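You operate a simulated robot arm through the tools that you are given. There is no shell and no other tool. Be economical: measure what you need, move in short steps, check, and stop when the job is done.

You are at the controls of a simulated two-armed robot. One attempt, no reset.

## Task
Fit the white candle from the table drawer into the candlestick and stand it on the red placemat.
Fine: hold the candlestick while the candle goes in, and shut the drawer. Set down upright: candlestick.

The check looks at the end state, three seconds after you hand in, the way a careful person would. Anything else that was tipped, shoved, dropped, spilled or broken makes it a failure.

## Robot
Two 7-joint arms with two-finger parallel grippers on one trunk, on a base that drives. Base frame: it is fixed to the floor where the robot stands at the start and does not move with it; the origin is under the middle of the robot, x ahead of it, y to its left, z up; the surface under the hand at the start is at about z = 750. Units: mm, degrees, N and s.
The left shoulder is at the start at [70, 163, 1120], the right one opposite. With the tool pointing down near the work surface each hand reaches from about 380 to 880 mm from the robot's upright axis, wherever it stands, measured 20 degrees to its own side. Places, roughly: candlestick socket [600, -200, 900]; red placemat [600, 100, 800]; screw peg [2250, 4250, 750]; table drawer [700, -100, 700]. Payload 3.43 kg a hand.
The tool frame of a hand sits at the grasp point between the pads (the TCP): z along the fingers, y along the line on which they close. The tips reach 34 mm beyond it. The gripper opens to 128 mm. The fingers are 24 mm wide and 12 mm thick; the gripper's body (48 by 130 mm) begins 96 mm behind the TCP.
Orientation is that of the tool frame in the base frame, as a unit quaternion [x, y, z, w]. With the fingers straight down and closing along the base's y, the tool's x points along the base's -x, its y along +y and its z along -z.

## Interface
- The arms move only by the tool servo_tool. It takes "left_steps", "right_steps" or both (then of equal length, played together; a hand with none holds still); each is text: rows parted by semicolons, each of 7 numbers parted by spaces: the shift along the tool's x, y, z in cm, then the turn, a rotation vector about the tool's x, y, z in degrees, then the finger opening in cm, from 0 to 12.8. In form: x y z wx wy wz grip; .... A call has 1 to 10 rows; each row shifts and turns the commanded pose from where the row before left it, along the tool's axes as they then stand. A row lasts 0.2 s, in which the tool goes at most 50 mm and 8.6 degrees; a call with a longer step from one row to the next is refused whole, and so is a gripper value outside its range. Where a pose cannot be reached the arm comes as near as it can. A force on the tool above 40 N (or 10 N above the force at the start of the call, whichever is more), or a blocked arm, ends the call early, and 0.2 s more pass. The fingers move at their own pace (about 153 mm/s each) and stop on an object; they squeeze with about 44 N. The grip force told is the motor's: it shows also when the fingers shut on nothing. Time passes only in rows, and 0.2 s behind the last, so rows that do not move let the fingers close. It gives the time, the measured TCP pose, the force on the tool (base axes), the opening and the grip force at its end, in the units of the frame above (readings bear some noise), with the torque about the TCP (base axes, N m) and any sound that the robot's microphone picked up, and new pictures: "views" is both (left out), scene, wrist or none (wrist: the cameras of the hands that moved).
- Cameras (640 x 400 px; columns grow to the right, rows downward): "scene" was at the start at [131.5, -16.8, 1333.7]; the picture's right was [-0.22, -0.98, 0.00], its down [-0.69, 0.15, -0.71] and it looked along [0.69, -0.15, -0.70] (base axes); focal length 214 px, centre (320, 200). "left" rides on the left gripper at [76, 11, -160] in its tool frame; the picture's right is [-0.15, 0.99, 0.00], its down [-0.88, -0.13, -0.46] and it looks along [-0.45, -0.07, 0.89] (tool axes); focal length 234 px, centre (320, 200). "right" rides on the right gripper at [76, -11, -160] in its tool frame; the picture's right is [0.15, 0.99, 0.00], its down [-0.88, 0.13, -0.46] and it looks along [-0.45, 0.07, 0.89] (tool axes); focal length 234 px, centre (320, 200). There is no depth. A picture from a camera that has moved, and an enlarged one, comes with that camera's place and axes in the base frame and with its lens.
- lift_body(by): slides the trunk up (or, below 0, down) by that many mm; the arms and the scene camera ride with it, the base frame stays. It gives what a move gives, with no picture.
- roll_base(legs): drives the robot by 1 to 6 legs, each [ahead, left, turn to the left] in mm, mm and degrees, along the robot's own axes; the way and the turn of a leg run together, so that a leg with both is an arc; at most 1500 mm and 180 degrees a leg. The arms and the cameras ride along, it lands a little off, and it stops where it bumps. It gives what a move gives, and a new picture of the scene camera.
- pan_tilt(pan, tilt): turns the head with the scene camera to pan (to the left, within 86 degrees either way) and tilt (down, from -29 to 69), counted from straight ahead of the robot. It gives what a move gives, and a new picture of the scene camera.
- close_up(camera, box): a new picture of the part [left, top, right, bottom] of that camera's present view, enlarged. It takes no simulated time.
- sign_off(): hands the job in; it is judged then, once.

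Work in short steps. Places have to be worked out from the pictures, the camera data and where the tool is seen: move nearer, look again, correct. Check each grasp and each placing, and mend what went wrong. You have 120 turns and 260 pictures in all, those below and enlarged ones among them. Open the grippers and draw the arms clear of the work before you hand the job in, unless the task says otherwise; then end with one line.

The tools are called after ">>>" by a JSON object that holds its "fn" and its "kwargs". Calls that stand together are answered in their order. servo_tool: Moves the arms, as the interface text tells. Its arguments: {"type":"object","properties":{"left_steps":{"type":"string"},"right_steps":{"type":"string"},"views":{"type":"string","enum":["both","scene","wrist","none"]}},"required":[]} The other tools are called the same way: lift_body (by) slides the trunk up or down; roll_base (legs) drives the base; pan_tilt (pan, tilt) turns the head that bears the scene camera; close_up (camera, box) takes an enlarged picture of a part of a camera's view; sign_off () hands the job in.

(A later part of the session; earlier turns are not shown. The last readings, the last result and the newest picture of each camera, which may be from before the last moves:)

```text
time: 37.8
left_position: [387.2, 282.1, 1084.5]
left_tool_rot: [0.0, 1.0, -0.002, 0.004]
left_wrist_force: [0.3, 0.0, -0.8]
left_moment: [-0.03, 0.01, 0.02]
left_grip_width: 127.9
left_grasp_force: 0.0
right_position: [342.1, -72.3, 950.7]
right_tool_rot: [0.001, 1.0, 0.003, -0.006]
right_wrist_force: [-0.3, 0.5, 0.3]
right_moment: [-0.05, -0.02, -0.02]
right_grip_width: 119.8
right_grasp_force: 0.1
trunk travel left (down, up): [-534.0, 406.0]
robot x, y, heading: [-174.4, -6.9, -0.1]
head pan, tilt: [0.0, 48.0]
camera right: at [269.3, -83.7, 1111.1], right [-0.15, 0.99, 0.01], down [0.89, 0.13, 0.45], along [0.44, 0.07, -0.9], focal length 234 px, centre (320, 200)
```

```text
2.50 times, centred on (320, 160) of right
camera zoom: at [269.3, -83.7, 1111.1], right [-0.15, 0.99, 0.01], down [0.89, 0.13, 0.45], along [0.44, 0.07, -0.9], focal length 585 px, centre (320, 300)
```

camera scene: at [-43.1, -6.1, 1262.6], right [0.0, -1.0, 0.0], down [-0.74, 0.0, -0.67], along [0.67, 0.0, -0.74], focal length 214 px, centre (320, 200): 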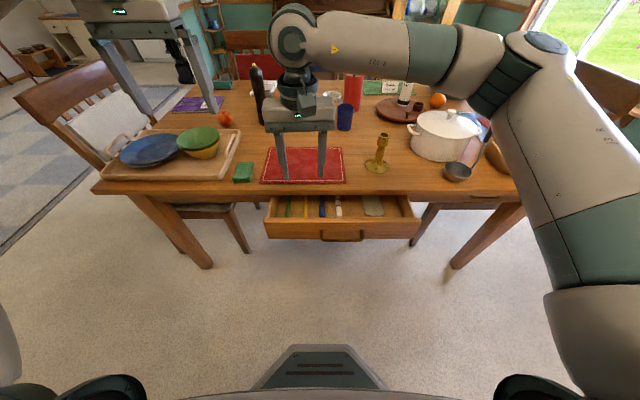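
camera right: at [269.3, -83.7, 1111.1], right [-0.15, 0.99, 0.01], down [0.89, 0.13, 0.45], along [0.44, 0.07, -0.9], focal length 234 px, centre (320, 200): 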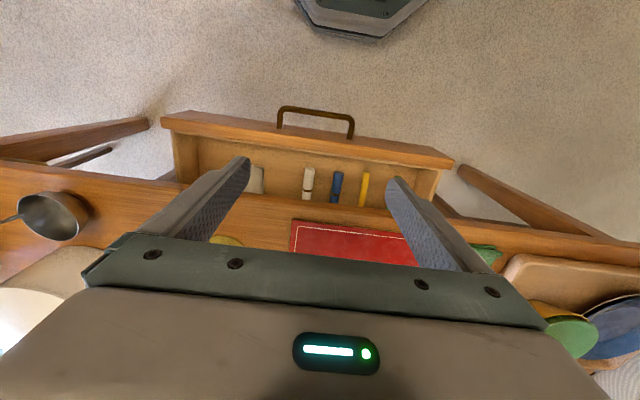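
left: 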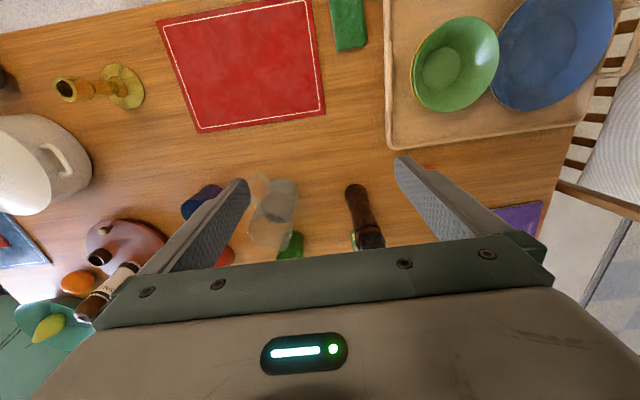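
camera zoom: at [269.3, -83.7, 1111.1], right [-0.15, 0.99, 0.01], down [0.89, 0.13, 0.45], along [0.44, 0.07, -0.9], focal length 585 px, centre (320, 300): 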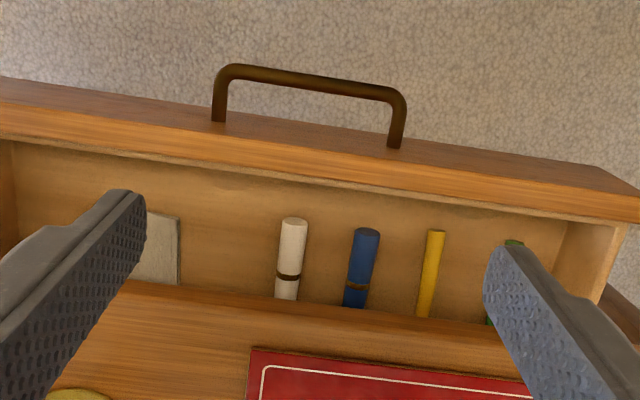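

Only ~30 mm of the candle sticks out past the table edge, so the drawer must open further. I'll turn the right hand 90° (closing along x) to grip the bar from above.

>>> {"fn": "servo_tool", "kwargs": {"right_steps": "1.4 0 1 0 0 -8.5 6;1.4 0 1 0 0 -8.5 6;0 0 2 0 0 -8.5 6;0 0 2 0 0 -8.5 6;0 0 2 0 0 -8.5 6;0 0 2 0 0 -8.5 6;0 0 2 0 0 -8.5 6;0 0 0 0 0 -8.5 6;0 0 0 0 0 -8.5 6;0 0 0 0 0 -8.5 6", "views": "none"}}

>>> {"fn": "servo_tool", "kwargs": {"right_steps": "0 0 2 0 0 -5 3;0 0 2 0 0 0 3;0 0 0 0 0 0 3", "views": "both"}}

```text
time: 40.0
left_position: [387.6, 281.8, 1085.4]
left_tool_rot: [-0.001, 1.0, 0.0, 0.003]
left_wrist_force: [0.2, 0.3, 0.8]
left_moment: [0.02, 0.01, 0.0]
left_grip_width: 128.0
left_grasp_force: 0.0
right_position: [315.3, -74.7, 830.8]
right_tool_rot: [-0.658, 0.753, 0.007, -0.002]
right_wrist_force: [0.1, 0.0, 0.6]
right_moment: [-0.02, -0.01, -0.02]
right_grip_width: 60.0
right_grasp_force: 0.1
trunk travel left (down, up): [-534.0, 406.0]
robot x, y, heading: [-174.5, -8.1, 0.0]
head pan, tilt: [0.0, 48.0]
```

```text
time: 40.8
left_position: [387.3, 281.5, 1086.1]
left_tool_rot: [0.001, 1.0, -0.001, 0.004]
left_wrist_force: [0.2, -0.1, -0.1]
left_moment: [-0.01, 0.0, 0.02]
left_grip_width: 127.9
left_grasp_force: 0.0
right_position: [313.9, -75.7, 810.9]
right_tool_rot: [-0.657, 0.753, 0.006, -0.003]
right_wrist_force: [-0.1, 0.4, 0.1]
right_moment: [-0.05, -0.02, 0.01]
right_grip_width: 30.1
right_grasp_force: 0.1
right hand out of reach, approached as far as the arm can: row 1
trunk travel left (down, up): [-534.0, 406.0]
robot x, y, heading: [-173.4, -7.5, 0.2]
head pan, tilt: [0.0, 48.0]
camera scene: at [-43.8, -5.5, 1262.7], right [0.0, -1.0, 0.0], down [-0.74, 0.0, -0.67], along [0.67, 0.0, -0.74], focal length 214 px, centre (320, 200)
camera right: at [317.1, -153.5, 970.4], right [-1.0, -0.01, 0.01], down [0.0, 0.89, 0.46], along [-0.02, 0.46, -0.89], focal length 234 px, centre (320, 200)
```

scene: 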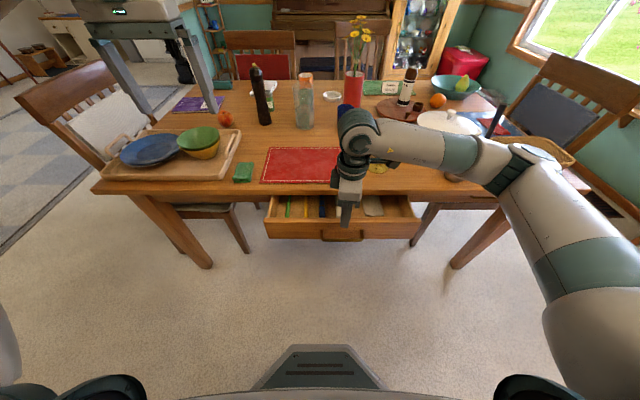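
right: 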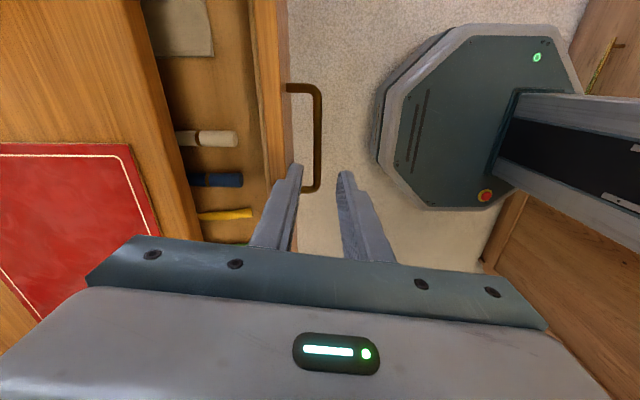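

The wrist view puts the bar at x≈315 and the drawer face at x≈344: a finger fits between. Descending with 24 mm opening.

>>> {"fn": "servo_tool", "kwargs": {"right_steps": "0 0 2 0 0 0 2.4;0 0 2 0 0 0 2.4;0 0 2 0 0 0 2.4;0 0 1 0 0 0 2.4", "views": "wrist"}}

```text
time: 41.8
left_position: [387.7, 281.3, 1085.2]
left_tool_rot: [0.0, 1.0, -0.001, 0.004]
left_wrist_force: [0.3, -0.9, 0.7]
left_moment: [-0.01, 0.02, 0.0]
left_grip_width: 128.1
left_grasp_force: 0.0
right_position: [312.6, -74.9, 740.2]
right_tool_rot: [-0.656, 0.754, 0.006, -0.002]
right_wrist_force: [-0.5, -1.0, 0.2]
right_moment: [-0.04, 0.0, -0.03]
right_grip_width: 24.2
right_grasp_force: 0.0
trunk travel left (down, up): [-534.0, 406.0]
robot x, y, heading: [-172.4, -6.4, -0.1]
head pan, tilt: [0.0, 48.0]
camera right: at [315.9, -152.7, 899.8], right [-1.0, -0.01, 0.01], down [0.0, 0.89, 0.46], along [-0.02, 0.46, -0.89], focal length 234 px, centre (320, 200)
```

right: 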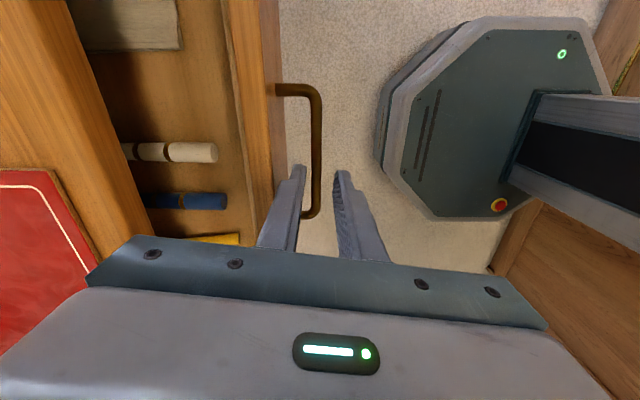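

Aligned; shift 2.5 mm toward +x and descend 50 mm, then close.

>>> {"fn": "servo_tool", "kwargs": {"right_steps": "0 -0.25 1 0 0 0 2.4;0 0 2 0 0 0 2.4;0 0 2 0 0 0 2.4;0 0 0 0 0 0 0;0 0 0 0 0 0 0", "views": "wrist"}}

```text
time: 43.0
left_position: [386.6, 280.3, 1085.5]
left_tool_rot: [-0.001, 1.0, 0.0, 0.004]
left_wrist_force: [0.5, -0.5, 0.8]
left_moment: [0.04, -0.01, 0.01]
left_grip_width: 128.2
left_grasp_force: 0.1
right_position: [314.8, -75.2, 692.2]
right_tool_rot: [-0.657, 0.754, 0.005, -0.002]
right_wrist_force: [2.2, -4.5, 14.6]
right_moment: [-0.21, -0.07, 1.17]
right_grip_width: 14.0
right_grasp_force: 45.0
trunk travel left (down, up): [-534.0, 406.0]
robot x, y, heading: [-172.1, -10.1, -0.1]
head pan, tilt: [0.0, 48.0]
camera right: at [318.3, -153.8, 851.6], right [-1.0, -0.01, 0.01], down [-0.01, 0.89, 0.46], along [-0.01, 0.46, -0.89], focal length 234 px, centre (320, 200)
```

right: 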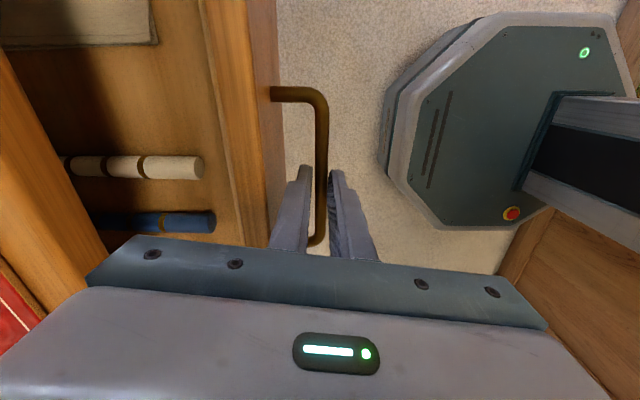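

Bar gripped from above. Pulling 80 mm.

>>> {"fn": "servo_tool", "kwargs": {"right_steps": "0.13 1 0 0 0 0 0;0.13 1 0 0 0 0 0;0.13 1 0 0 0 0 0;0.13 1 0 0 0 0 0;0.13 1 0 0 0 0 0;0.13 1 0 0 0 0 0;0.13 1 0 0 0 0 0;0.13 1 0 0 0 0 0", "views": "both"}}

```text
time: 44.8
left_position: [386.2, 279.6, 1085.7]
left_tool_rot: [0.001, 1.0, 0.001, 0.003]
left_wrist_force: [-0.4, 0.0, -0.1]
left_moment: [-0.04, 0.0, 0.02]
left_grip_width: 128.1
left_grasp_force: 0.1
right_position: [231.3, -75.2, 693.0]
right_tool_rot: [-0.657, 0.754, 0.006, -0.005]
right_wrist_force: [-0.2, -21.8, 10.0]
right_moment: [-0.54, 0.03, 1.2]
right_grip_width: 14.3
right_grasp_force: 44.7
trunk travel left (down, up): [-534.0, 406.0]
robot x, y, heading: [-173.1, -7.0, -0.1]
head pan, tilt: [0.0, 48.0]
camera scene: at [-44.5, -7.7, 1262.6], right [0.0, -1.0, 0.0], down [-0.74, 0.0, -0.67], along [0.67, 0.0, -0.74], focal length 214 px, centre (320, 200)
camera right: at [234.8, -153.4, 851.6], right [-1.0, -0.01, 0.01], down [0.0, 0.89, 0.46], along [-0.02, 0.46, -0.89], focal length 234 px, centre (320, 200)
```

scene: 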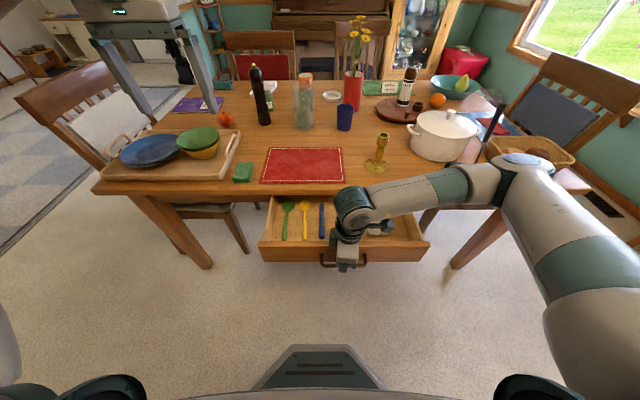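
right: 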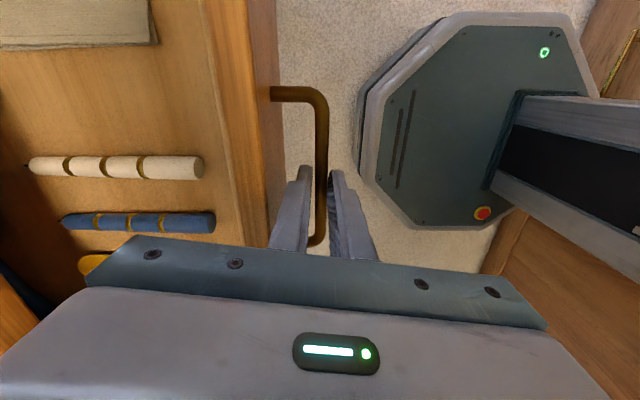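

The whole candle is now visible: base end near the robot (x≈340), wick end at x≈490, y≈−84, about 21 mm thick. Releasing the bar and rising, then turning back square.

>>> {"fn": "servo_tool", "kwargs": {"right_steps": "0 0 0 0 0 0 2.6;0 0 0 0 0 0 2.6;0 0 -2 0 0 0 2.6;0 0 -4 0 0 0 2.6;0 0 -4 0 0 0 2.6;0 0 -4 0 0 0 2.6;0 0 -4 0 0 0 2.6;0 0 0 0 0 8.2 5;0 0 0 0 0 8.2 5;0 0 0 0 0 8.2 5", "views": "none"}}

>>> {"fn": "servo_tool", "kwargs": {"right_steps": "0 0 0 0 0 8.2 5;0 0 0 0 0 8.2 5;0 0 0 0 0 8.2 5;0 0 0 0 0 8.2 5;0 0 0 0 0 8.2 5;0 0 0 0 0 8.2 5;0 0 0 0 0 8.2 5;-4 0 0 0 0 0 5;-4 0 0 0 0 0 5;0 0 0 0 0 0 5", "views": "both"}}

```text
time: 47.0
left_position: [388.4, 280.2, 1085.9]
left_tool_rot: [0.0, 1.0, -0.001, 0.004]
left_wrist_force: [-0.4, -0.6, -0.4]
left_moment: [-0.02, 0.02, -0.01]
left_grip_width: 128.0
left_grasp_force: 0.1
right_position: [236.1, -75.0, 872.7]
right_tool_rot: [-0.481, 0.877, 0.005, -0.005]
right_wrist_force: [0.2, 0.4, -0.2]
right_moment: [-0.02, 0.01, 0.0]
right_grip_width: 49.9
right_grasp_force: 0.2
trunk travel left (down, up): [-534.0, 406.0]
robot x, y, heading: [-172.9, -4.9, -0.2]
head pan, tilt: [0.0, 48.0]
```

```text
time: 49.2
left_position: [387.2, 280.5, 1084.8]
left_tool_rot: [0.0, 1.0, -0.001, 0.004]
left_wrist_force: [-0.5, -0.4, -0.1]
left_moment: [-0.02, 0.0, -0.01]
left_grip_width: 127.9
left_grasp_force: 0.0
right_position: [316.3, -74.0, 868.5]
right_tool_rot: [-0.002, 1.0, 0.003, -0.006]
right_wrist_force: [0.6, 0.0, -0.6]
right_moment: [0.0, -0.02, 0.02]
right_grip_width: 50.0
right_grasp_force: 0.1
trunk travel left (down, up): [-534.0, 406.0]
robot x, y, heading: [-175.5, -7.2, -0.1]
head pan, tilt: [0.0, 48.0]
camera scene: at [-43.9, -5.8, 1262.7], right [0.0, -1.0, 0.0], down [-0.74, 0.0, -0.67], along [0.67, 0.0, -0.74], focal length 214 px, centre (320, 200)
camera right: at [242.7, -87.7, 1029.0], right [-0.15, 0.99, 0.01], down [0.89, 0.13, 0.45], along [0.44, 0.07, -0.9], focal length 234 px, centre (320, 200)
```

scene: 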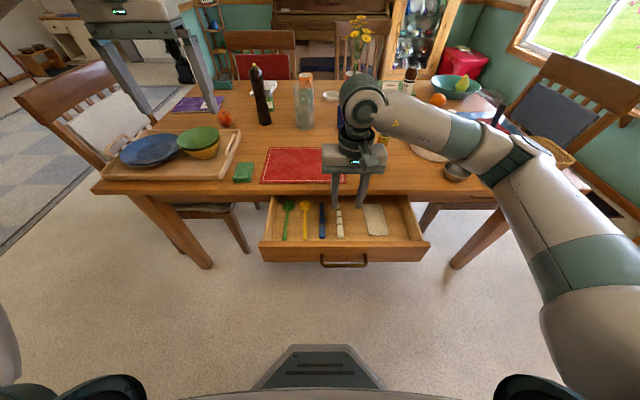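
right: 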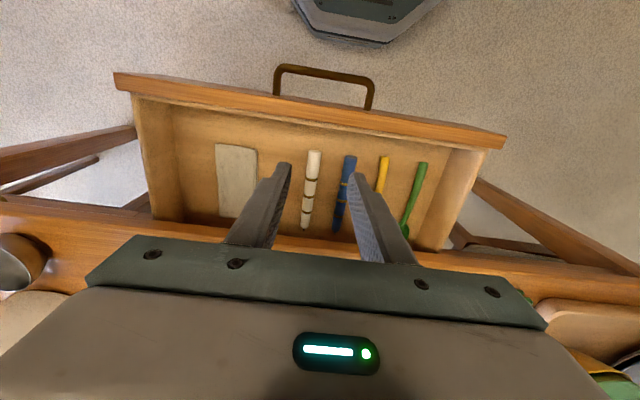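

Candle located by two views at y≈−79, x 342–490. Moving to x≈405 and descending toward it with 50 mm opening.

>>> {"fn": "servo_tool", "kwargs": {"right_steps": "-3 -0.25 0 0 0 0 5;-3 -0.25 0 0 0 0 5;-2.9 0 2 0 0 0 5;0 0 3.5 0 0 0 5;0 0 3.5 0 0 0 5;0 0 3.5 0 0 0 5;0 0 2 0 0 0 5;0 0 0 0 0 0 5", "views": "wrist"}}

```text
time: 51.0
left_position: [387.2, 280.5, 1084.8]
left_tool_rot: [0.0, 1.0, 0.0, 0.003]
left_wrist_force: [-0.5, 0.9, 0.4]
left_moment: [-0.01, 0.0, -0.03]
left_grip_width: 127.9
left_grasp_force: 0.1
right_position: [404.3, -81.3, 723.9]
right_tool_rot: [-0.001, 1.0, 0.002, -0.006]
right_wrist_force: [-0.2, 0.6, -0.8]
right_moment: [0.0, -0.01, -0.02]
right_grip_width: 50.0
right_grasp_force: 0.1
trunk travel left (down, up): [-534.0, 406.0]
robot x, y, heading: [-172.6, -7.4, 0.1]
head pan, tilt: [0.0, 48.0]
camera right: at [330.2, -92.3, 883.8], right [-0.15, 0.99, 0.01], down [0.89, 0.13, 0.45], along [0.44, 0.07, -0.9], focal length 234 px, centre (320, 200)
```

right: 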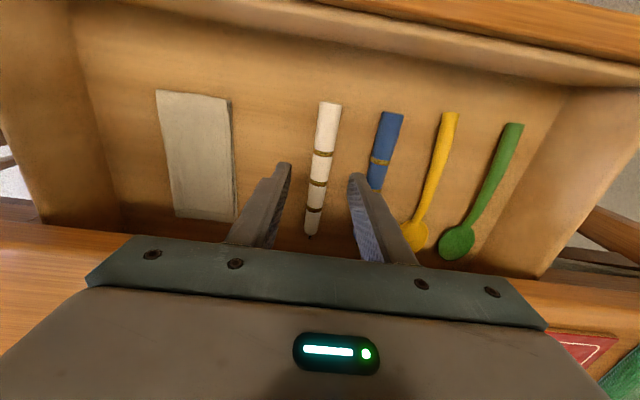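

Candle sits between the fingers. Descending 40 mm more.

>>> {"fn": "servo_tool", "kwargs": {"right_steps": "0 0 2 0 0 0 5;0 0 1.5 0 0 0 5;0 0 0.5 0 0 0 5", "views": "wrist"}}

>>> {"fn": "close_up", "kwargs": {"camera": "right", "box": [220, 80, 420, 240]}}

```text
time: 51.8
left_position: [387.0, 280.9, 1085.5]
left_tool_rot: [0.0, 1.0, -0.001, 0.003]
left_wrist_force: [-0.4, 0.1, 0.1]
left_moment: [-0.01, 0.0, 0.0]
left_grip_width: 128.1
left_grasp_force: 0.0
right_position: [404.0, -78.2, 684.2]
right_tool_rot: [-0.003, 1.0, 0.003, -0.006]
right_wrist_force: [-0.2, 0.1, 0.5]
right_moment: [0.0, 0.01, 0.03]
right_grip_width: 50.1
right_grasp_force: 0.1
trunk travel left (down, up): [-534.0, 406.0]
robot x, y, heading: [-175.9, -8.7, 0.1]
head pan, tilt: [0.0, 48.0]
camera right: at [330.1, -91.1, 844.8], right [-0.15, 0.99, 0.01], down [0.89, 0.13, 0.45], along [0.44, 0.07, -0.9], focal length 234 px, centre (320, 200)
```

right: 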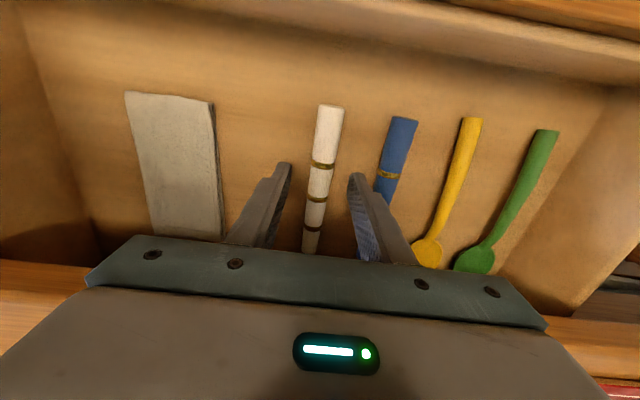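

```text
2.50 times, centred on (320, 160) of right
camera zoom: at [330.1, -91.1, 844.8], right [-0.15, 0.99, 0.01], down [0.89, 0.13, 0.45], along [0.44, 0.07, -0.9], focal length 585 px, centre (320, 300)
```

zoom: 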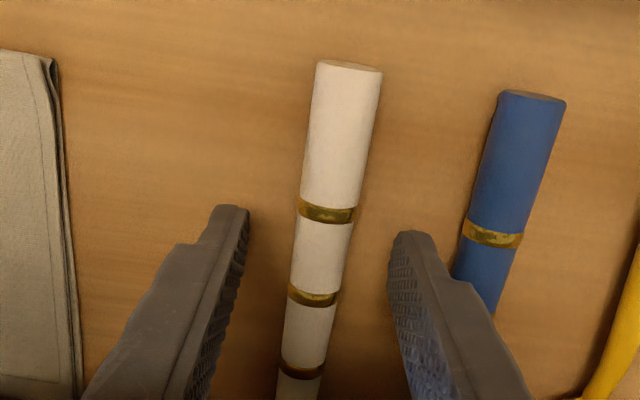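

Straddled well. Going down in 4 mm steps, watching for floor contact.

>>> {"fn": "servo_tool", "kwargs": {"right_steps": "0 0 0.4 0 0 0 5;0 0 0.4 0 0 0 5;0 0 0 0 0 0 5", "views": "none"}}

```text
time: 52.6
left_position: [386.3, 281.6, 1084.9]
left_tool_rot: [0.001, 1.0, -0.001, 0.004]
left_wrist_force: [0.1, 0.1, 0.4]
left_moment: [0.03, -0.01, 0.02]
left_grip_width: 127.9
left_grasp_force: 0.1
right_position: [403.1, -78.3, 676.3]
right_tool_rot: [-0.002, 1.0, 0.003, -0.005]
right_wrist_force: [0.0, 0.5, 0.0]
right_moment: [0.02, 0.0, 0.0]
right_grip_width: 50.0
right_grasp_force: 0.1
trunk travel left (down, up): [-534.0, 406.0]
robot x, y, heading: [-175.4, -4.8, -0.1]
head pan, tilt: [0.0, 48.0]
```

>>> {"fn": "servo_tool", "kwargs": {"right_steps": "0 0 0.3 0 0 0 5;0 0 0.3 0 0 0 5;0 0 0.3 0 0 0 5;0 0 0 0 0 0 5", "views": "wrist"}}

```text
time: 53.6
left_position: [386.4, 280.4, 1085.3]
left_tool_rot: [-0.001, 1.0, -0.001, 0.003]
left_wrist_force: [-0.6, -1.1, -0.2]
left_moment: [0.01, -0.02, 0.02]
left_grip_width: 127.9
left_grasp_force: 0.1
right_position: [403.4, -79.3, 667.5]
right_tool_rot: [-0.001, 1.0, 0.003, -0.005]
right_wrist_force: [-1.3, 0.7, 0.3]
right_moment: [-0.03, -0.03, -0.01]
right_grip_width: 50.1
right_grasp_force: 0.2
trunk travel left (down, up): [-534.0, 406.0]
robot x, y, heading: [-175.1, -4.1, 0.3]
head pan, tilt: [0.0, 48.0]
camera right: at [329.9, -91.4, 828.4], right [-0.15, 0.99, 0.01], down [0.89, 0.13, 0.45], along [0.44, 0.07, -0.9], focal length 234 px, centre (320, 200)
```

right: 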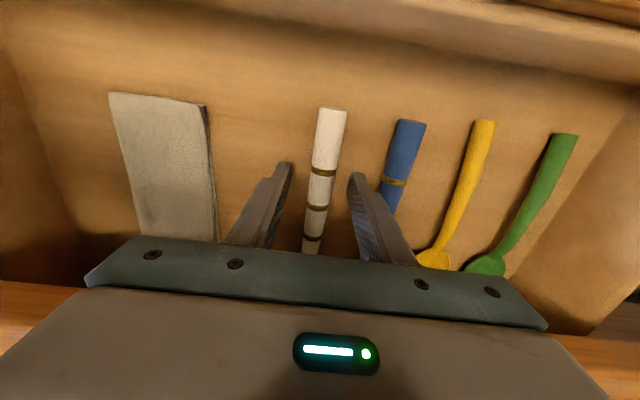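

No floor yet (tips at ~633). Narrowing to 40 mm for clearance from the blue one and stepping down again.

>>> {"fn": "servo_tool", "kwargs": {"right_steps": "0 0 0.3 0 0 0 4;0 0 0.3 0 0 0 4;0 0 0.3 0 0 0 4;0 0 0 0 0 0 4", "views": "none"}}

>>> {"fn": "close_up", "kwargs": {"camera": "right", "box": [220, 80, 420, 260]}}

```text
time: 54.6
left_position: [385.6, 280.9, 1086.1]
left_tool_rot: [0.0, 1.0, -0.001, 0.004]
left_wrist_force: [0.1, -0.3, -0.6]
left_moment: [-0.01, -0.03, 0.01]
left_grip_width: 128.1
left_grasp_force: 0.2
right_position: [402.9, -77.8, 663.8]
right_tool_rot: [-0.001, 1.0, 0.004, -0.002]
right_wrist_force: [2.4, -2.1, 29.2]
right_moment: [-0.89, -0.42, 0.21]
right_grip_width: 41.3
right_grasp_force: 1.3
trunk travel left (down, up): [-534.0, 406.0]
robot x, y, heading: [-175.0, -4.1, -0.2]
head pan, tilt: [0.0, 48.0]
```

```text
2.22 times, centred on (320, 170) of right
camera zoom: at [328.5, -90.6, 823.2], right [-0.15, 0.99, 0.01], down [0.88, 0.13, 0.45], along [0.45, 0.07, -0.89], focal length 520 px, centre (320, 267)
```

zoom: 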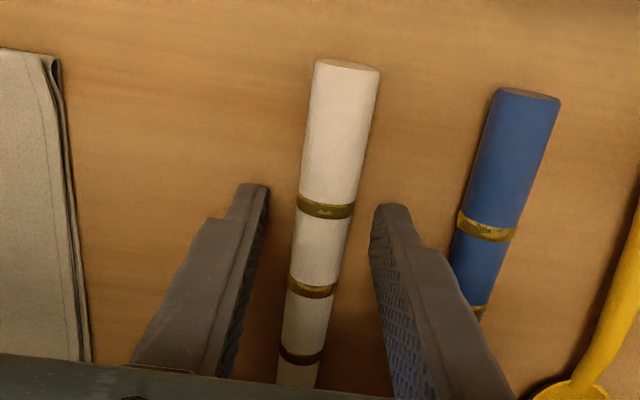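

Floor contact at tips ≈630, so candle axis ≈641. Raising to TCP ≈667 and closing.

>>> {"fn": "servo_tool", "kwargs": {"right_steps": "0 0 -0.8 0 0 0 4;0 0 0 0 0 0 0;0 0 0 0 0 0 0;0 0 0 0 0 0 0", "views": "wrist"}}

```text
time: 55.6
left_position: [387.6, 280.0, 1085.3]
left_tool_rot: [0.001, 1.0, -0.001, 0.003]
left_wrist_force: [0.2, -0.6, -0.4]
left_moment: [-0.03, 0.0, 0.01]
left_grip_width: 128.0
left_grasp_force: 0.1
right_position: [402.8, -79.4, 667.8]
right_tool_rot: [-0.002, 1.0, 0.004, -0.006]
right_wrist_force: [0.3, 0.2, -0.9]
right_moment: [0.01, 0.01, -0.02]
right_grip_width: 18.4
right_grasp_force: 43.4
trunk travel left (down, up): [-534.0, 406.0]
robot x, y, heading: [-172.6, -7.1, -0.2]
head pan, tilt: [0.0, 48.0]
camera right: at [328.9, -90.9, 827.9], right [-0.15, 0.99, 0.01], down [0.89, 0.13, 0.45], along [0.44, 0.07, -0.9], focal length 234 px, centre (320, 200)
```

right: 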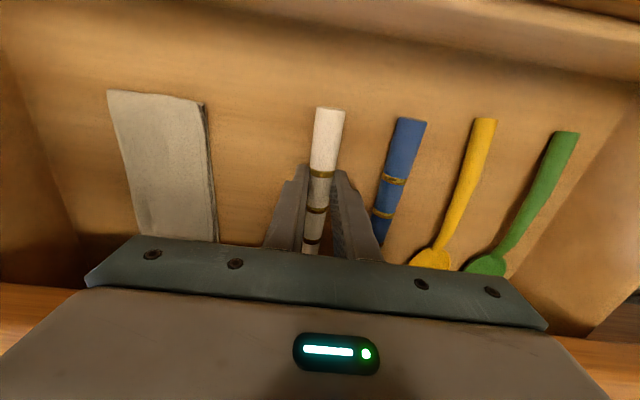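

Candle gripped (18.4 mm). Its wick end lies under the table edge, so lift only 15 mm, move back 42 mm, and check before going up.

>>> {"fn": "servo_tool", "kwargs": {"right_steps": "0 0 -1 0 0 0 0;0 0 -0.5 0 0 0 0;2 0 0 0 0 0 0;2.2 0 0 0 0 0 0;0 0 0 0 0 0 0", "views": "both"}}

>>> {"fn": "close_up", "kwargs": {"camera": "scene", "box": [260, 160, 440, 280]}}

```text
time: 56.8
left_position: [387.5, 279.5, 1086.2]
left_tool_rot: [0.0, 1.0, -0.001, 0.003]
left_wrist_force: [-0.5, -0.6, 0.6]
left_moment: [-0.03, -0.01, 0.01]
left_grip_width: 127.9
left_grasp_force: 0.1
right_position: [361.8, -78.4, 681.7]
right_tool_rot: [-0.002, 1.0, 0.004, -0.007]
right_wrist_force: [0.8, 0.5, -1.0]
right_moment: [0.0, 0.0, -0.01]
right_grip_width: 18.8
right_grasp_force: 44.2
trunk travel left (down, up): [-534.0, 406.0]
robot x, y, heading: [-177.9, -6.8, -0.1]
head pan, tilt: [0.0, 48.0]
camera scene: at [-43.3, -5.7, 1262.6], right [0.0, -1.0, 0.0], down [-0.74, 0.0, -0.67], along [0.67, 0.0, -0.74], focal length 214 px, centre (320, 200)
camera right: at [287.7, -91.1, 842.9], right [-0.15, 0.99, 0.01], down [0.89, 0.13, 0.45], along [0.44, 0.07, -0.9], focal length 234 px, centre (320, 200)
```

scene: 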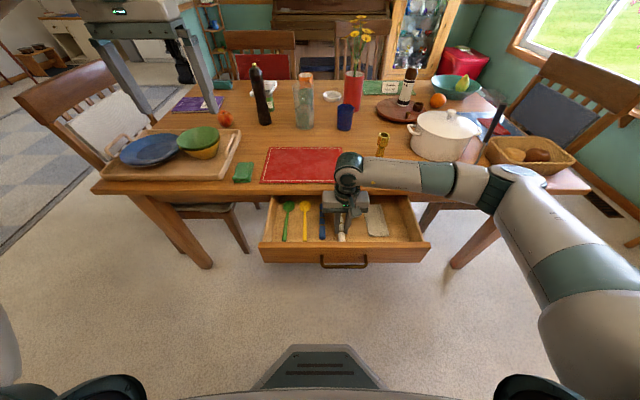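
right: 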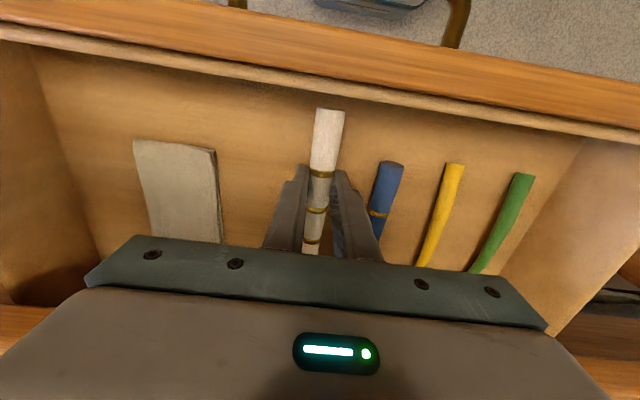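

```text
3.33 times, centred on (350, 220) of scene
camera zoom: at [-43.3, -5.7, 1262.6], right [0.0, -1.0, 0.0], down [-0.74, 0.0, -0.67], along [0.67, 0.0, -0.74], focal length 715 px, centre (220, 133)
```

zoom: 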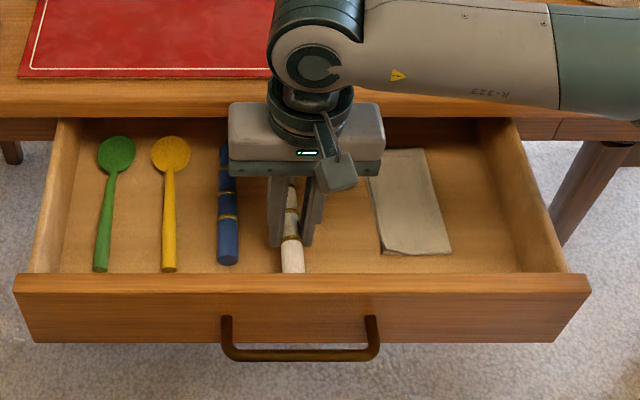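

Base end clears the drawer front by ~17 mm; shift back 7 mm more to centre in the gap, then lift slowly.

>>> {"fn": "servo_tool", "kwargs": {"right_steps": "0.7 0 0 0 0 0 0;0 0 -1.5 0 0 0 0;0 0 -1.5 0 0 0 0;0 0 -1.5 0 0 0 0;0 0 -1.5 0 0 0 0;0 0 -1.5 0 0 0 0;0 0 -1.5 0 0 0 0;0 0 -2 0 0 0 0;0 0 -3 0 0 0 0;0 0 -4 0 0 0 0", "views": "wrist"}}

```text
time: 59.0
left_position: [387.7, 280.1, 1085.7]
left_tool_rot: [0.0, 1.0, -0.002, 0.004]
left_wrist_force: [0.8, 0.6, 0.7]
left_moment: [-0.02, -0.01, 0.02]
left_grip_width: 128.2
left_grasp_force: 0.0
right_position: [357.5, -79.9, 860.6]
right_tool_rot: [-0.002, 1.0, 0.002, -0.006]
right_wrist_force: [0.1, -0.8, 0.3]
right_moment: [0.0, -0.01, 0.02]
right_grip_width: 18.5
right_grasp_force: 44.0
trunk travel left (down, up): [-534.0, 406.0]
robot x, y, heading: [-177.6, -6.1, 0.1]
head pan, tilt: [0.0, 48.0]
camera right: at [284.2, -92.3, 1021.6], right [-0.15, 0.99, 0.01], down [0.89, 0.13, 0.45], along [0.44, 0.07, -0.89], focal length 234 px, centre (320, 200)
```

right: 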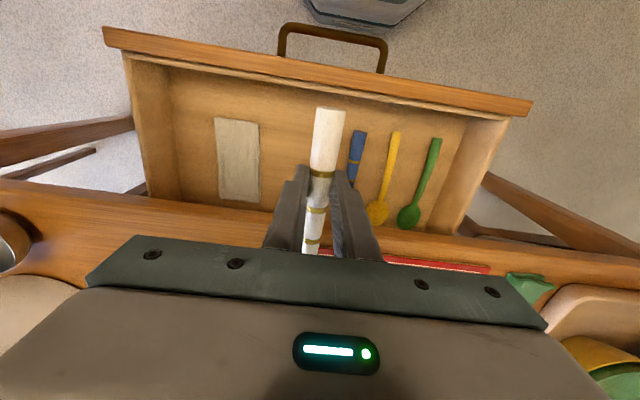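

Candle is out and clear. Moving up/forward to about [455,−160,1010] and starting the 90° pitch to bring it upright, base end down.

>>> {"fn": "servo_tool", "kwargs": {"right_steps": "-2 -1.6 -3 0 0 0 0;-2 -1.6 -3 0 0 0 0;-2 -1.6 -3 0 0 0 0;-2 -1.6 -3 0 0 0 0;-2 -1.6 -3 0 0 0 0;0 0 0 0 -8.5 0 0;0 0 0 0 -8.5 0 0;0 0 0 0 -8.5 0 0;0 0 0 0 -8.5 0 0;0 0 0 0 -8.5 0 0", "views": "none"}}

>>> {"fn": "servo_tool", "kwargs": {"right_steps": "0 0 0 0 -8.5 0 0;0 0 0 0 -8.5 0 0;0 0 0 0 -8.5 0 0;0 0 0 0 -8.5 0 0;0 0 0 0 -8.5 0 0;0 0 0 0 -5 0 0;0 0 0 0 0 0 0", "views": "both"}}

```text
time: 61.2
left_position: [386.9, 280.1, 1086.4]
left_tool_rot: [0.0, 1.0, 0.0, 0.004]
left_wrist_force: [0.4, 0.2, 0.5]
left_moment: [-0.01, 0.03, 0.02]
left_grip_width: 128.0
left_grasp_force: 0.0
right_position: [460.0, -160.3, 1011.4]
right_tool_rot: [0.0, 0.934, 0.004, 0.357]
right_wrist_force: [0.3, 0.4, -1.0]
right_moment: [0.03, 0.02, 0.02]
right_grip_width: 18.4
right_grasp_force: 43.5
trunk travel left (down, up): [-534.0, 406.0]
robot x, y, heading: [-175.2, -6.7, -0.1]
head pan, tilt: [0.0, 48.0]
```

```text
time: 62.8
left_position: [387.4, 279.6, 1085.5]
left_tool_rot: [0.001, 1.0, 0.0, 0.004]
left_wrist_force: [0.1, -0.7, 0.4]
left_moment: [0.04, 0.0, 0.02]
left_grip_width: 128.0
left_grasp_force: 0.0
right_position: [458.4, -153.1, 1009.6]
right_tool_rot: [-0.004, 0.781, 0.009, 0.625]
right_wrist_force: [0.3, -0.8, -0.3]
right_moment: [0.02, 0.01, 0.0]
right_grip_width: 18.5
right_grasp_force: 44.1
right hand out of reach, approached as far as the arm can: row 5, 6
trunk travel left (down, up): [-534.0, 406.0]
robot x, y, heading: [-175.7, -5.2, -0.1]
head pan, tilt: [0.0, 48.0]
camera scene: at [-43.1, -6.6, 1262.6], right [0.0, -1.0, 0.0], down [-0.74, 0.0, -0.67], along [0.67, 0.0, -0.74], focal length 214 px, centre (320, 200)
camera right: at [286.5, -166.7, 971.4], right [-0.05, 0.99, -0.13], down [-0.25, 0.12, 0.96], along [0.97, 0.08, 0.24], focal length 234 px, centre (320, 200)
```

scene: 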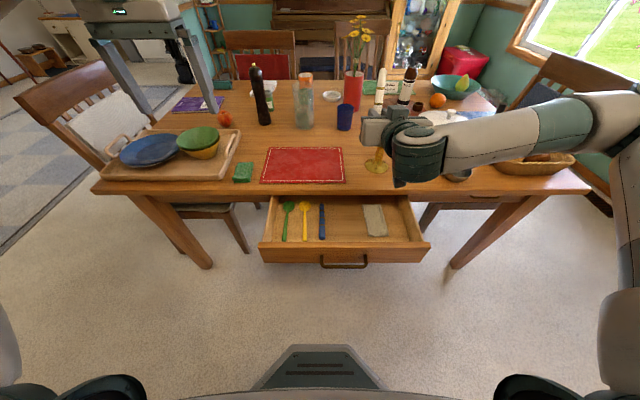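
right: 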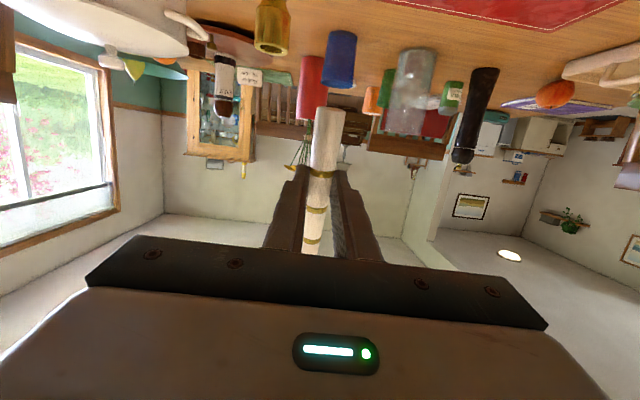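

Candle is upright within ~13°. Triangulated socket top: ≈[582,−216,888]. Moving forward toward above it at z≈1010 and finishing the pitch.

>>> {"fn": "servo_tool", "kwargs": {"right_steps": "-0.55 -1.58 2.2 0 0 0 0;-0.55 -1.58 2.2 0 0 0 0;-0.55 -1.58 2.2 0 0 0 0;-0.55 -1.58 2.2 0 -4 0 0;0 0 0 0 -4.5 0 0;0 0 0 0 -4.2 0 0;0 0 0 0 0 0 0", "views": "both"}}

>>> {"fn": "close_up", "kwargs": {"camera": "scene", "box": [320, 60, 440, 180]}}

```text
time: 64.4
left_position: [386.7, 280.0, 1084.7]
left_tool_rot: [0.0, 1.0, -0.001, 0.003]
left_wrist_force: [0.7, 0.2, 0.1]
left_moment: [0.01, -0.01, 0.01]
left_grip_width: 128.0
left_grasp_force: 0.0
right_position: [526.2, -197.1, 1013.3]
right_tool_rot: [-0.003, 0.782, 0.006, 0.624]
right_wrist_force: [0.2, 0.3, -0.5]
right_moment: [0.02, 0.02, 0.0]
right_grip_width: 18.8
right_grasp_force: 43.8
right hand out of reach, approached as far as the arm can: row 4, 5, 6
trunk travel left (down, up): [-534.0, 406.0]
robot x, y, heading: [-169.6, -6.5, -0.0]
head pan, tilt: [0.0, 48.0]
camera scene: at [-43.6, -5.7, 1262.7], right [0.0, -1.0, 0.0], down [-0.74, 0.0, -0.67], along [0.67, 0.0, -0.74], focal length 214 px, centre (320, 200)
camera right: at [353.4, -211.5, 975.0], right [-0.05, 0.99, -0.14], down [-0.25, 0.12, 0.96], along [0.97, 0.08, 0.24], focal length 234 px, centre (320, 200)
```

scene: 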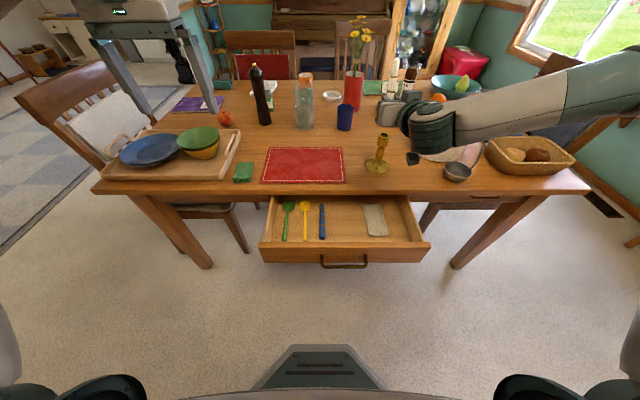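
right: 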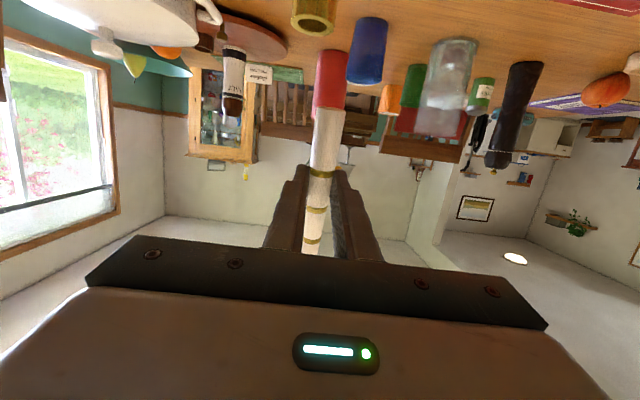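

```text
3.33 times, centred on (380, 120) of scene
camera zoom: at [-43.6, -5.7, 1262.7], right [0.0, -1.0, 0.0], down [-0.74, 0.0, -0.67], along [0.67, 0.0, -0.74], focal length 715 px, centre (120, 467)
```

zoom: 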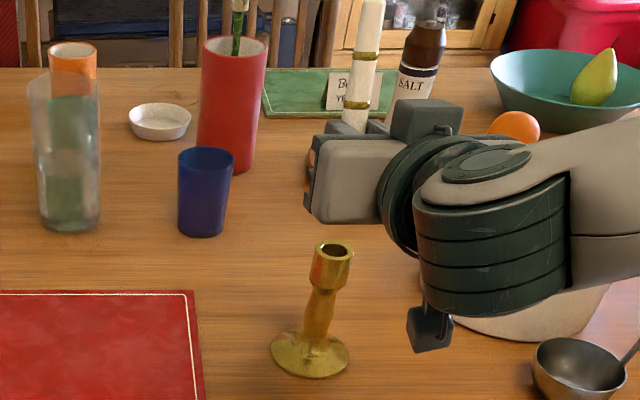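

Pitch is stuck at ~77° — a reach limit with the shoulder this high. I'll raise the hand and lower the trunk so the hand works above shoulder height.

>>> {"fn": "servo_tool", "kwargs": {"right_steps": "-3.9 0 -0.9 0 0 0 0;-3.9 0 -0.9 0 0 0 0;-3.9 0 -0.9 0 0 0 0;-3.9 0 -0.9 0 0 0 0;0 0 0 0 0 0 0", "views": "none"}}

>>> {"fn": "lift_body", "kwargs": {"by": -170}}

>>> {"fn": "servo_tool", "kwargs": {"right_steps": "0 0 0 0 -4.5 0 0;0 0 0 0 -4.2 0 0;0 0 0 0 -4 0 0;0 0 0 0 0 0 0", "views": "both"}}

```text
time: 65.6
left_position: [387.0, 280.0, 1084.5]
left_tool_rot: [-0.001, 1.0, -0.001, 0.004]
left_wrist_force: [0.0, -0.3, 0.3]
left_moment: [-0.01, 0.01, -0.03]
left_grip_width: 128.2
left_grasp_force: 0.0
right_position: [526.1, -200.7, 1173.4]
right_tool_rot: [-0.004, 0.782, 0.008, 0.623]
right_wrist_force: [0.7, -0.2, -0.1]
right_moment: [0.03, -0.02, -0.02]
right_grip_width: 18.4
right_grasp_force: 43.9
trunk travel left (down, up): [-534.0, 406.0]
robot x, y, heading: [-175.1, -4.6, 0.3]
head pan, tilt: [0.0, 48.0]
```

```text
time: 67.5
left_position: [385.9, 280.4, 915.4]
left_tool_rot: [-0.001, 1.0, -0.001, 0.004]
left_wrist_force: [-0.2, 0.9, 0.3]
left_moment: [0.02, -0.04, 0.02]
left_grip_width: 127.9
left_grasp_force: 0.1
right_position: [525.6, -200.2, 1004.1]
right_tool_rot: [-0.003, 0.782, 0.007, 0.624]
right_wrist_force: [-0.2, 0.1, -0.4]
right_moment: [0.03, 0.03, -0.02]
right_grip_width: 19.0
right_grasp_force: 43.8
trunk travel left (down, up): [-364.0, 576.0]
robot x, y, heading: [-175.6, -8.4, 0.1]
head pan, tilt: [0.0, 48.0]
```

```text
time: 68.5
left_position: [385.8, 281.1, 916.1]
left_tool_rot: [0.0, 1.0, -0.001, 0.004]
left_wrist_force: [-0.3, -0.3, -0.4]
left_moment: [-0.01, 0.02, -0.01]
left_grip_width: 127.9
left_grasp_force: 0.1
right_position: [525.7, -199.7, 1004.7]
right_tool_rot: [-0.003, 0.708, 0.008, 0.706]
right_wrist_force: [-0.7, 1.4, -1.2]
right_moment: [0.01, 0.02, 0.02]
right_grip_width: 18.5
right_grasp_force: 44.0
trunk travel left (down, up): [-364.0, 576.0]
robot x, y, heading: [-176.4, -8.0, -0.0]
head pan, tilt: [0.0, 48.0]
camera scene: at [-43.7, -5.7, 1092.7], right [0.0, -1.0, 0.0], down [-0.74, 0.0, -0.67], along [0.67, 0.0, -0.74], focal length 214 px, centre (320, 200)
camera right: at [366.1, -212.8, 928.5], right [-0.01, 0.99, -0.14], down [-0.46, 0.12, 0.88], along [0.89, 0.08, 0.45], focal length 234 px, centre (320, 200)
```

scene: 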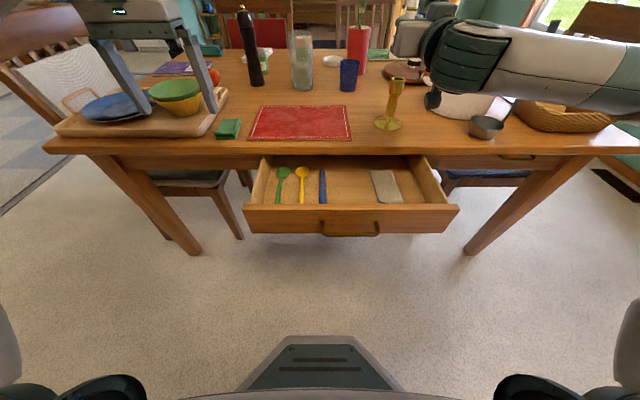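
right: 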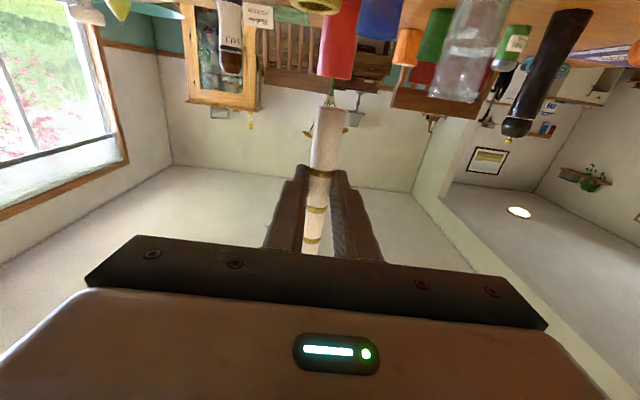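

Candle is now vertical. Next I'll bring the left hand (rolled 90°, tilted 45°) to hold the candlestick stem from the left; its camera also gives me a side view for x-alignment.

>>> {"fn": "servo_tool", "kwargs": {"left_steps": "0 0 -2 0 0 8.5 8;0 0 -2 0 0 8.5 8;0 0 -2 0 0 8.5 8;0 0 -2 0 0 8.5 8;0 0 -2 0 0 8.5 8;0 0 -2 0 0 8.5 8;0 0 0 0 0 8.5 8;0 0 0 0 0 8.5 8;0 0 0 0 0 8.5 8;0 0 0 0 0 8.5 8", "views": "none"}}

>>> {"fn": "servo_tool", "kwargs": {"left_steps": "0 0 0 0 0 5 8;0 0 0 0 -8 0 8;0 0 0 0 -8 0 8;0 0 0 0 -8 0 8;0 0 0 0 -8 0 8;0 0 0 0 -8 0 8;0 0 0 0 -5 0 8;0 0 0 0 0 0 8", "views": "both"}}

```text
time: 70.7
left_position: [245.2, 162.2, 951.9]
left_tool_rot: [0.676, 0.737, 0.002, 0.004]
left_wrist_force: [-0.2, 0.3, 0.8]
left_moment: [0.02, -0.02, 0.0]
left_grip_width: 79.8
left_grasp_force: 0.1
left hand out of reach, approached as far as the arm can: row 6, 7, 8, 9, 10
right_position: [526.2, -200.2, 1003.2]
right_tool_rot: [-0.003, 0.708, 0.007, 0.706]
right_wrist_force: [-0.1, -0.9, -0.6]
right_moment: [-0.01, 0.05, 0.01]
right_grip_width: 18.7
right_grasp_force: 44.0
trunk travel left (down, up): [-364.0, 576.0]
robot x, y, heading: [-176.4, -4.1, 0.1]
head pan, tilt: [0.0, 48.0]
```

```text
time: 72.5
left_position: [228.2, 151.3, 945.1]
left_tool_rot: [0.654, 0.652, -0.27, 0.273]
left_wrist_force: [0.2, -1.0, 0.1]
left_moment: [-0.02, 0.02, 0.0]
left_grip_width: 80.0
left_grasp_force: 0.1
left hand out of reach, approached as far as the arm can: row 1
right_position: [525.7, -199.2, 1003.5]
right_tool_rot: [-0.003, 0.708, 0.008, 0.706]
right_wrist_force: [-1.1, 0.0, -0.7]
right_moment: [-0.01, -0.01, 0.02]
right_grip_width: 18.5
right_grasp_force: 44.3
trunk travel left (down, up): [-364.0, 576.0]
robot x, y, heading: [-174.6, -7.5, 0.0]
head pan, tilt: [0.0, 48.0]
camera scene: at [-43.7, -5.9, 1092.7], right [0.0, -1.0, 0.0], down [-0.74, 0.0, -0.67], along [0.67, 0.0, -0.74], focal length 214 px, centre (320, 200)
camera left: at [240.7, 318.0, 1003.9], right [0.99, -0.1, 0.11], down [-0.14, -0.3, 0.94], along [-0.07, -0.95, -0.31], focal length 234 px, centre (320, 200)
```

scene: 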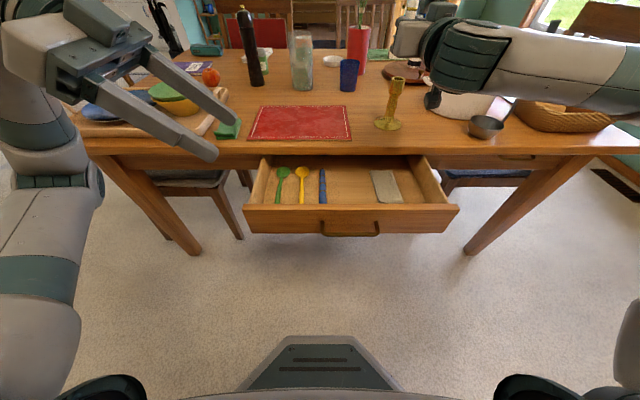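
left: 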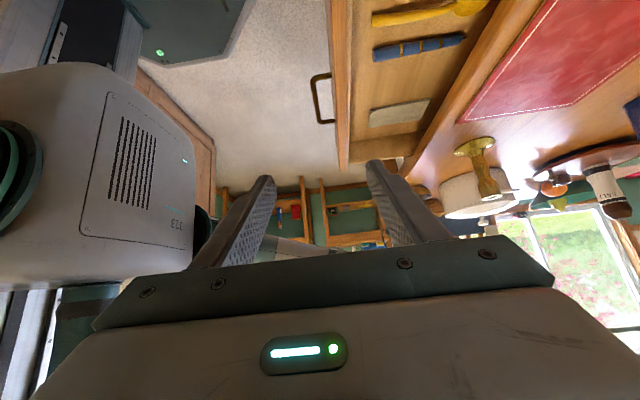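

Orientation reached. Moving the left hand over toward the candlestick, stopping short for a look.

>>> {"fn": "servo_tool", "kwargs": {"left_steps": "-1.75 3.55 2.04 0 0 0 8;-1.75 3.55 2.04 0 0 0 8;-1.75 3.55 2.04 0 0 0 8;-1.75 3.55 2.04 0 0 0 8;-1.75 3.55 2.04 0 0 0 8;-1.75 3.55 2.04 0 0 0 8;-1.75 3.55 2.04 0 0 0 8;-1.75 3.55 2.04 0 0 0 8;-1.5 3.4 1.7 0 0 0 8;0 0 0 0 0 0 8", "views": "both"}}

```text
time: 74.7
left_position: [304.8, 20.3, 952.1]
left_tool_rot: [0.653, 0.653, -0.27, 0.273]
left_wrist_force: [0.1, -0.5, 0.4]
left_moment: [-0.02, -0.01, -0.05]
left_grip_width: 80.4
left_grasp_force: 0.1
left hand out of reach, approached as far as the arm can: row 2, 3, 4, 5, 6, 7, 8, 9
right_position: [525.1, -199.9, 1002.9]
right_tool_rot: [-0.002, 0.708, 0.006, 0.706]
right_wrist_force: [-0.1, 0.3, -0.8]
right_moment: [-0.01, -0.01, 0.02]
right_grip_width: 18.8
right_grasp_force: 44.0
trunk travel left (down, up): [-364.0, 576.0]
robot x, y, heading: [-174.8, -5.5, 0.1]
head pan, tilt: [0.0, 48.0]
camera scene: at [-43.6, -5.9, 1092.7], right [0.0, -1.0, 0.0], down [-0.74, 0.0, -0.67], along [0.67, 0.0, -0.74], focal length 214 px, centre (320, 200)
camera left: at [316.5, 186.8, 1009.9], right [0.99, -0.1, 0.11], down [-0.13, -0.3, 0.94], along [-0.06, -0.95, -0.31], focal length 234 px, centre (320, 200)
```

scene: 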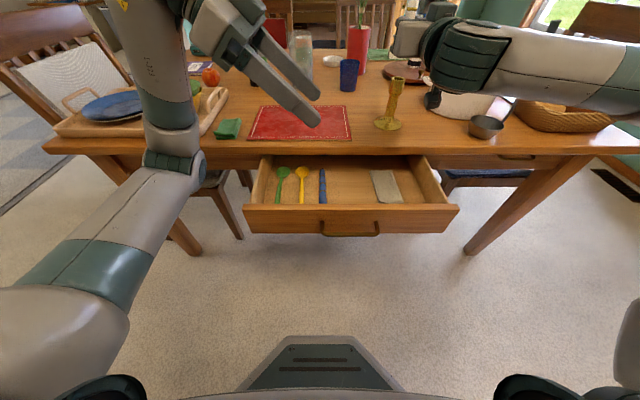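
left: 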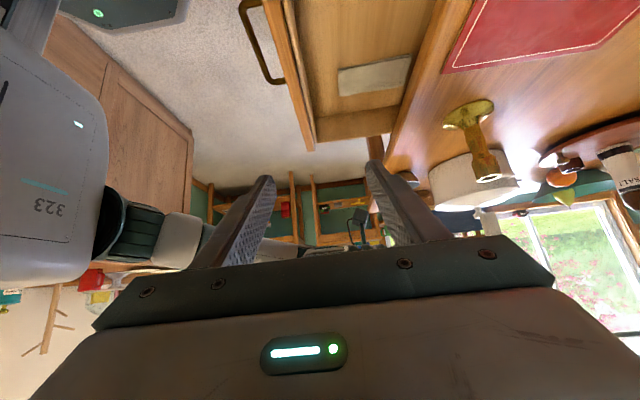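

The left arm stalled on that diagonal. Trying pure +x travel from here.

>>> {"fn": "servo_tool", "kwargs": {"left_steps": "0 3 0 0 0 0 8;0 3 0 0 0 0 8;0 3 0 0 0 0 8;0 3 0 0 0 0 8;0 3 0 0 0 0 8;0 3 0 0 0 0 8", "views": "scene"}}

```text
time: 76.1
left_position: [310.8, 3.1, 976.2]
left_tool_rot: [0.652, 0.653, -0.269, 0.274]
left_wrist_force: [-1.0, 0.4, 0.6]
left_moment: [0.0, -0.01, -0.01]
left_grip_width: 80.2
left_grasp_force: 0.1
left hand out of reach, approached as far as the arm can: row 1, 2, 3, 4, 5, 6
right_position: [526.0, -199.1, 1004.0]
right_tool_rot: [-0.003, 0.708, 0.008, 0.706]
right_wrist_force: [0.2, 0.3, -0.1]
right_moment: [0.0, 0.01, -0.01]
right_grip_width: 18.8
right_grasp_force: 43.8
trunk travel left (down, up): [-364.0, 576.0]
robot x, y, heading: [-175.0, -9.5, -0.0]
head pan, tilt: [0.0, 48.0]
camera scene: at [-43.7, -6.0, 1092.7], right [0.0, -1.0, 0.0], down [-0.74, 0.0, -0.67], along [0.67, 0.0, -0.74], focal length 214 px, centre (320, 200)
```

scene: 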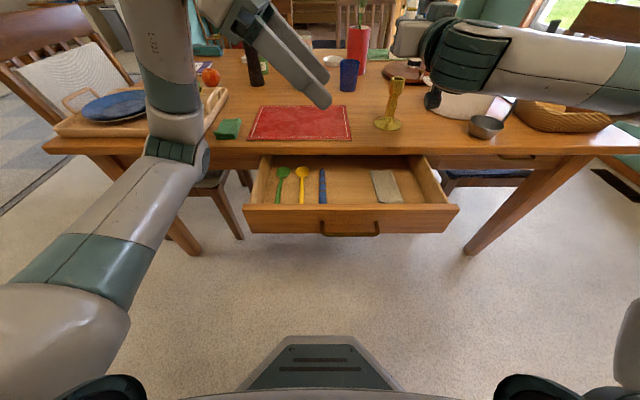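

That orientation can't reach. Plan change: untilt the left hand to tool-down and use it just as a side camera; the candlestick can stand free for insertion.

>>> {"fn": "servo_tool", "kwargs": {"left_steps": "0 0 -2 0 8 0 8;0 0 -2 0 8 0 8;0 0 -2 0 8 0 8;0 0 -2 0 8 0 8;0 0 -2 0 8 0 8;0 0 0 0 5 0 8;0 0 0 0 0 -8 8;0 0 0 0 0 -8 8;0 0 0 0 0 -8 8;0 0 0 0 0 -8 8", "views": "none"}}

```text
time: 78.3
left_position: [237.4, 30.1, 1032.7]
left_tool_rot: [0.484, 0.875, 0.001, 0.003]
left_wrist_force: [0.0, 0.1, 0.3]
left_moment: [-0.03, 0.01, 0.01]
left_grip_width: 80.3
left_grasp_force: 0.0
left hand out of reach, approached as far as the arm can: row 2, 3, 4, 5, 6
right_position: [525.2, -199.3, 1003.4]
right_tool_rot: [-0.003, 0.708, 0.007, 0.706]
right_wrist_force: [0.9, -0.4, -0.2]
right_moment: [0.02, -0.01, 0.01]
right_grip_width: 18.6
right_grasp_force: 44.2
trunk travel left (down, up): [-364.0, 576.0]
robot x, y, heading: [-173.3, -3.4, 0.1]
head pan, tilt: [0.0, 48.0]
```

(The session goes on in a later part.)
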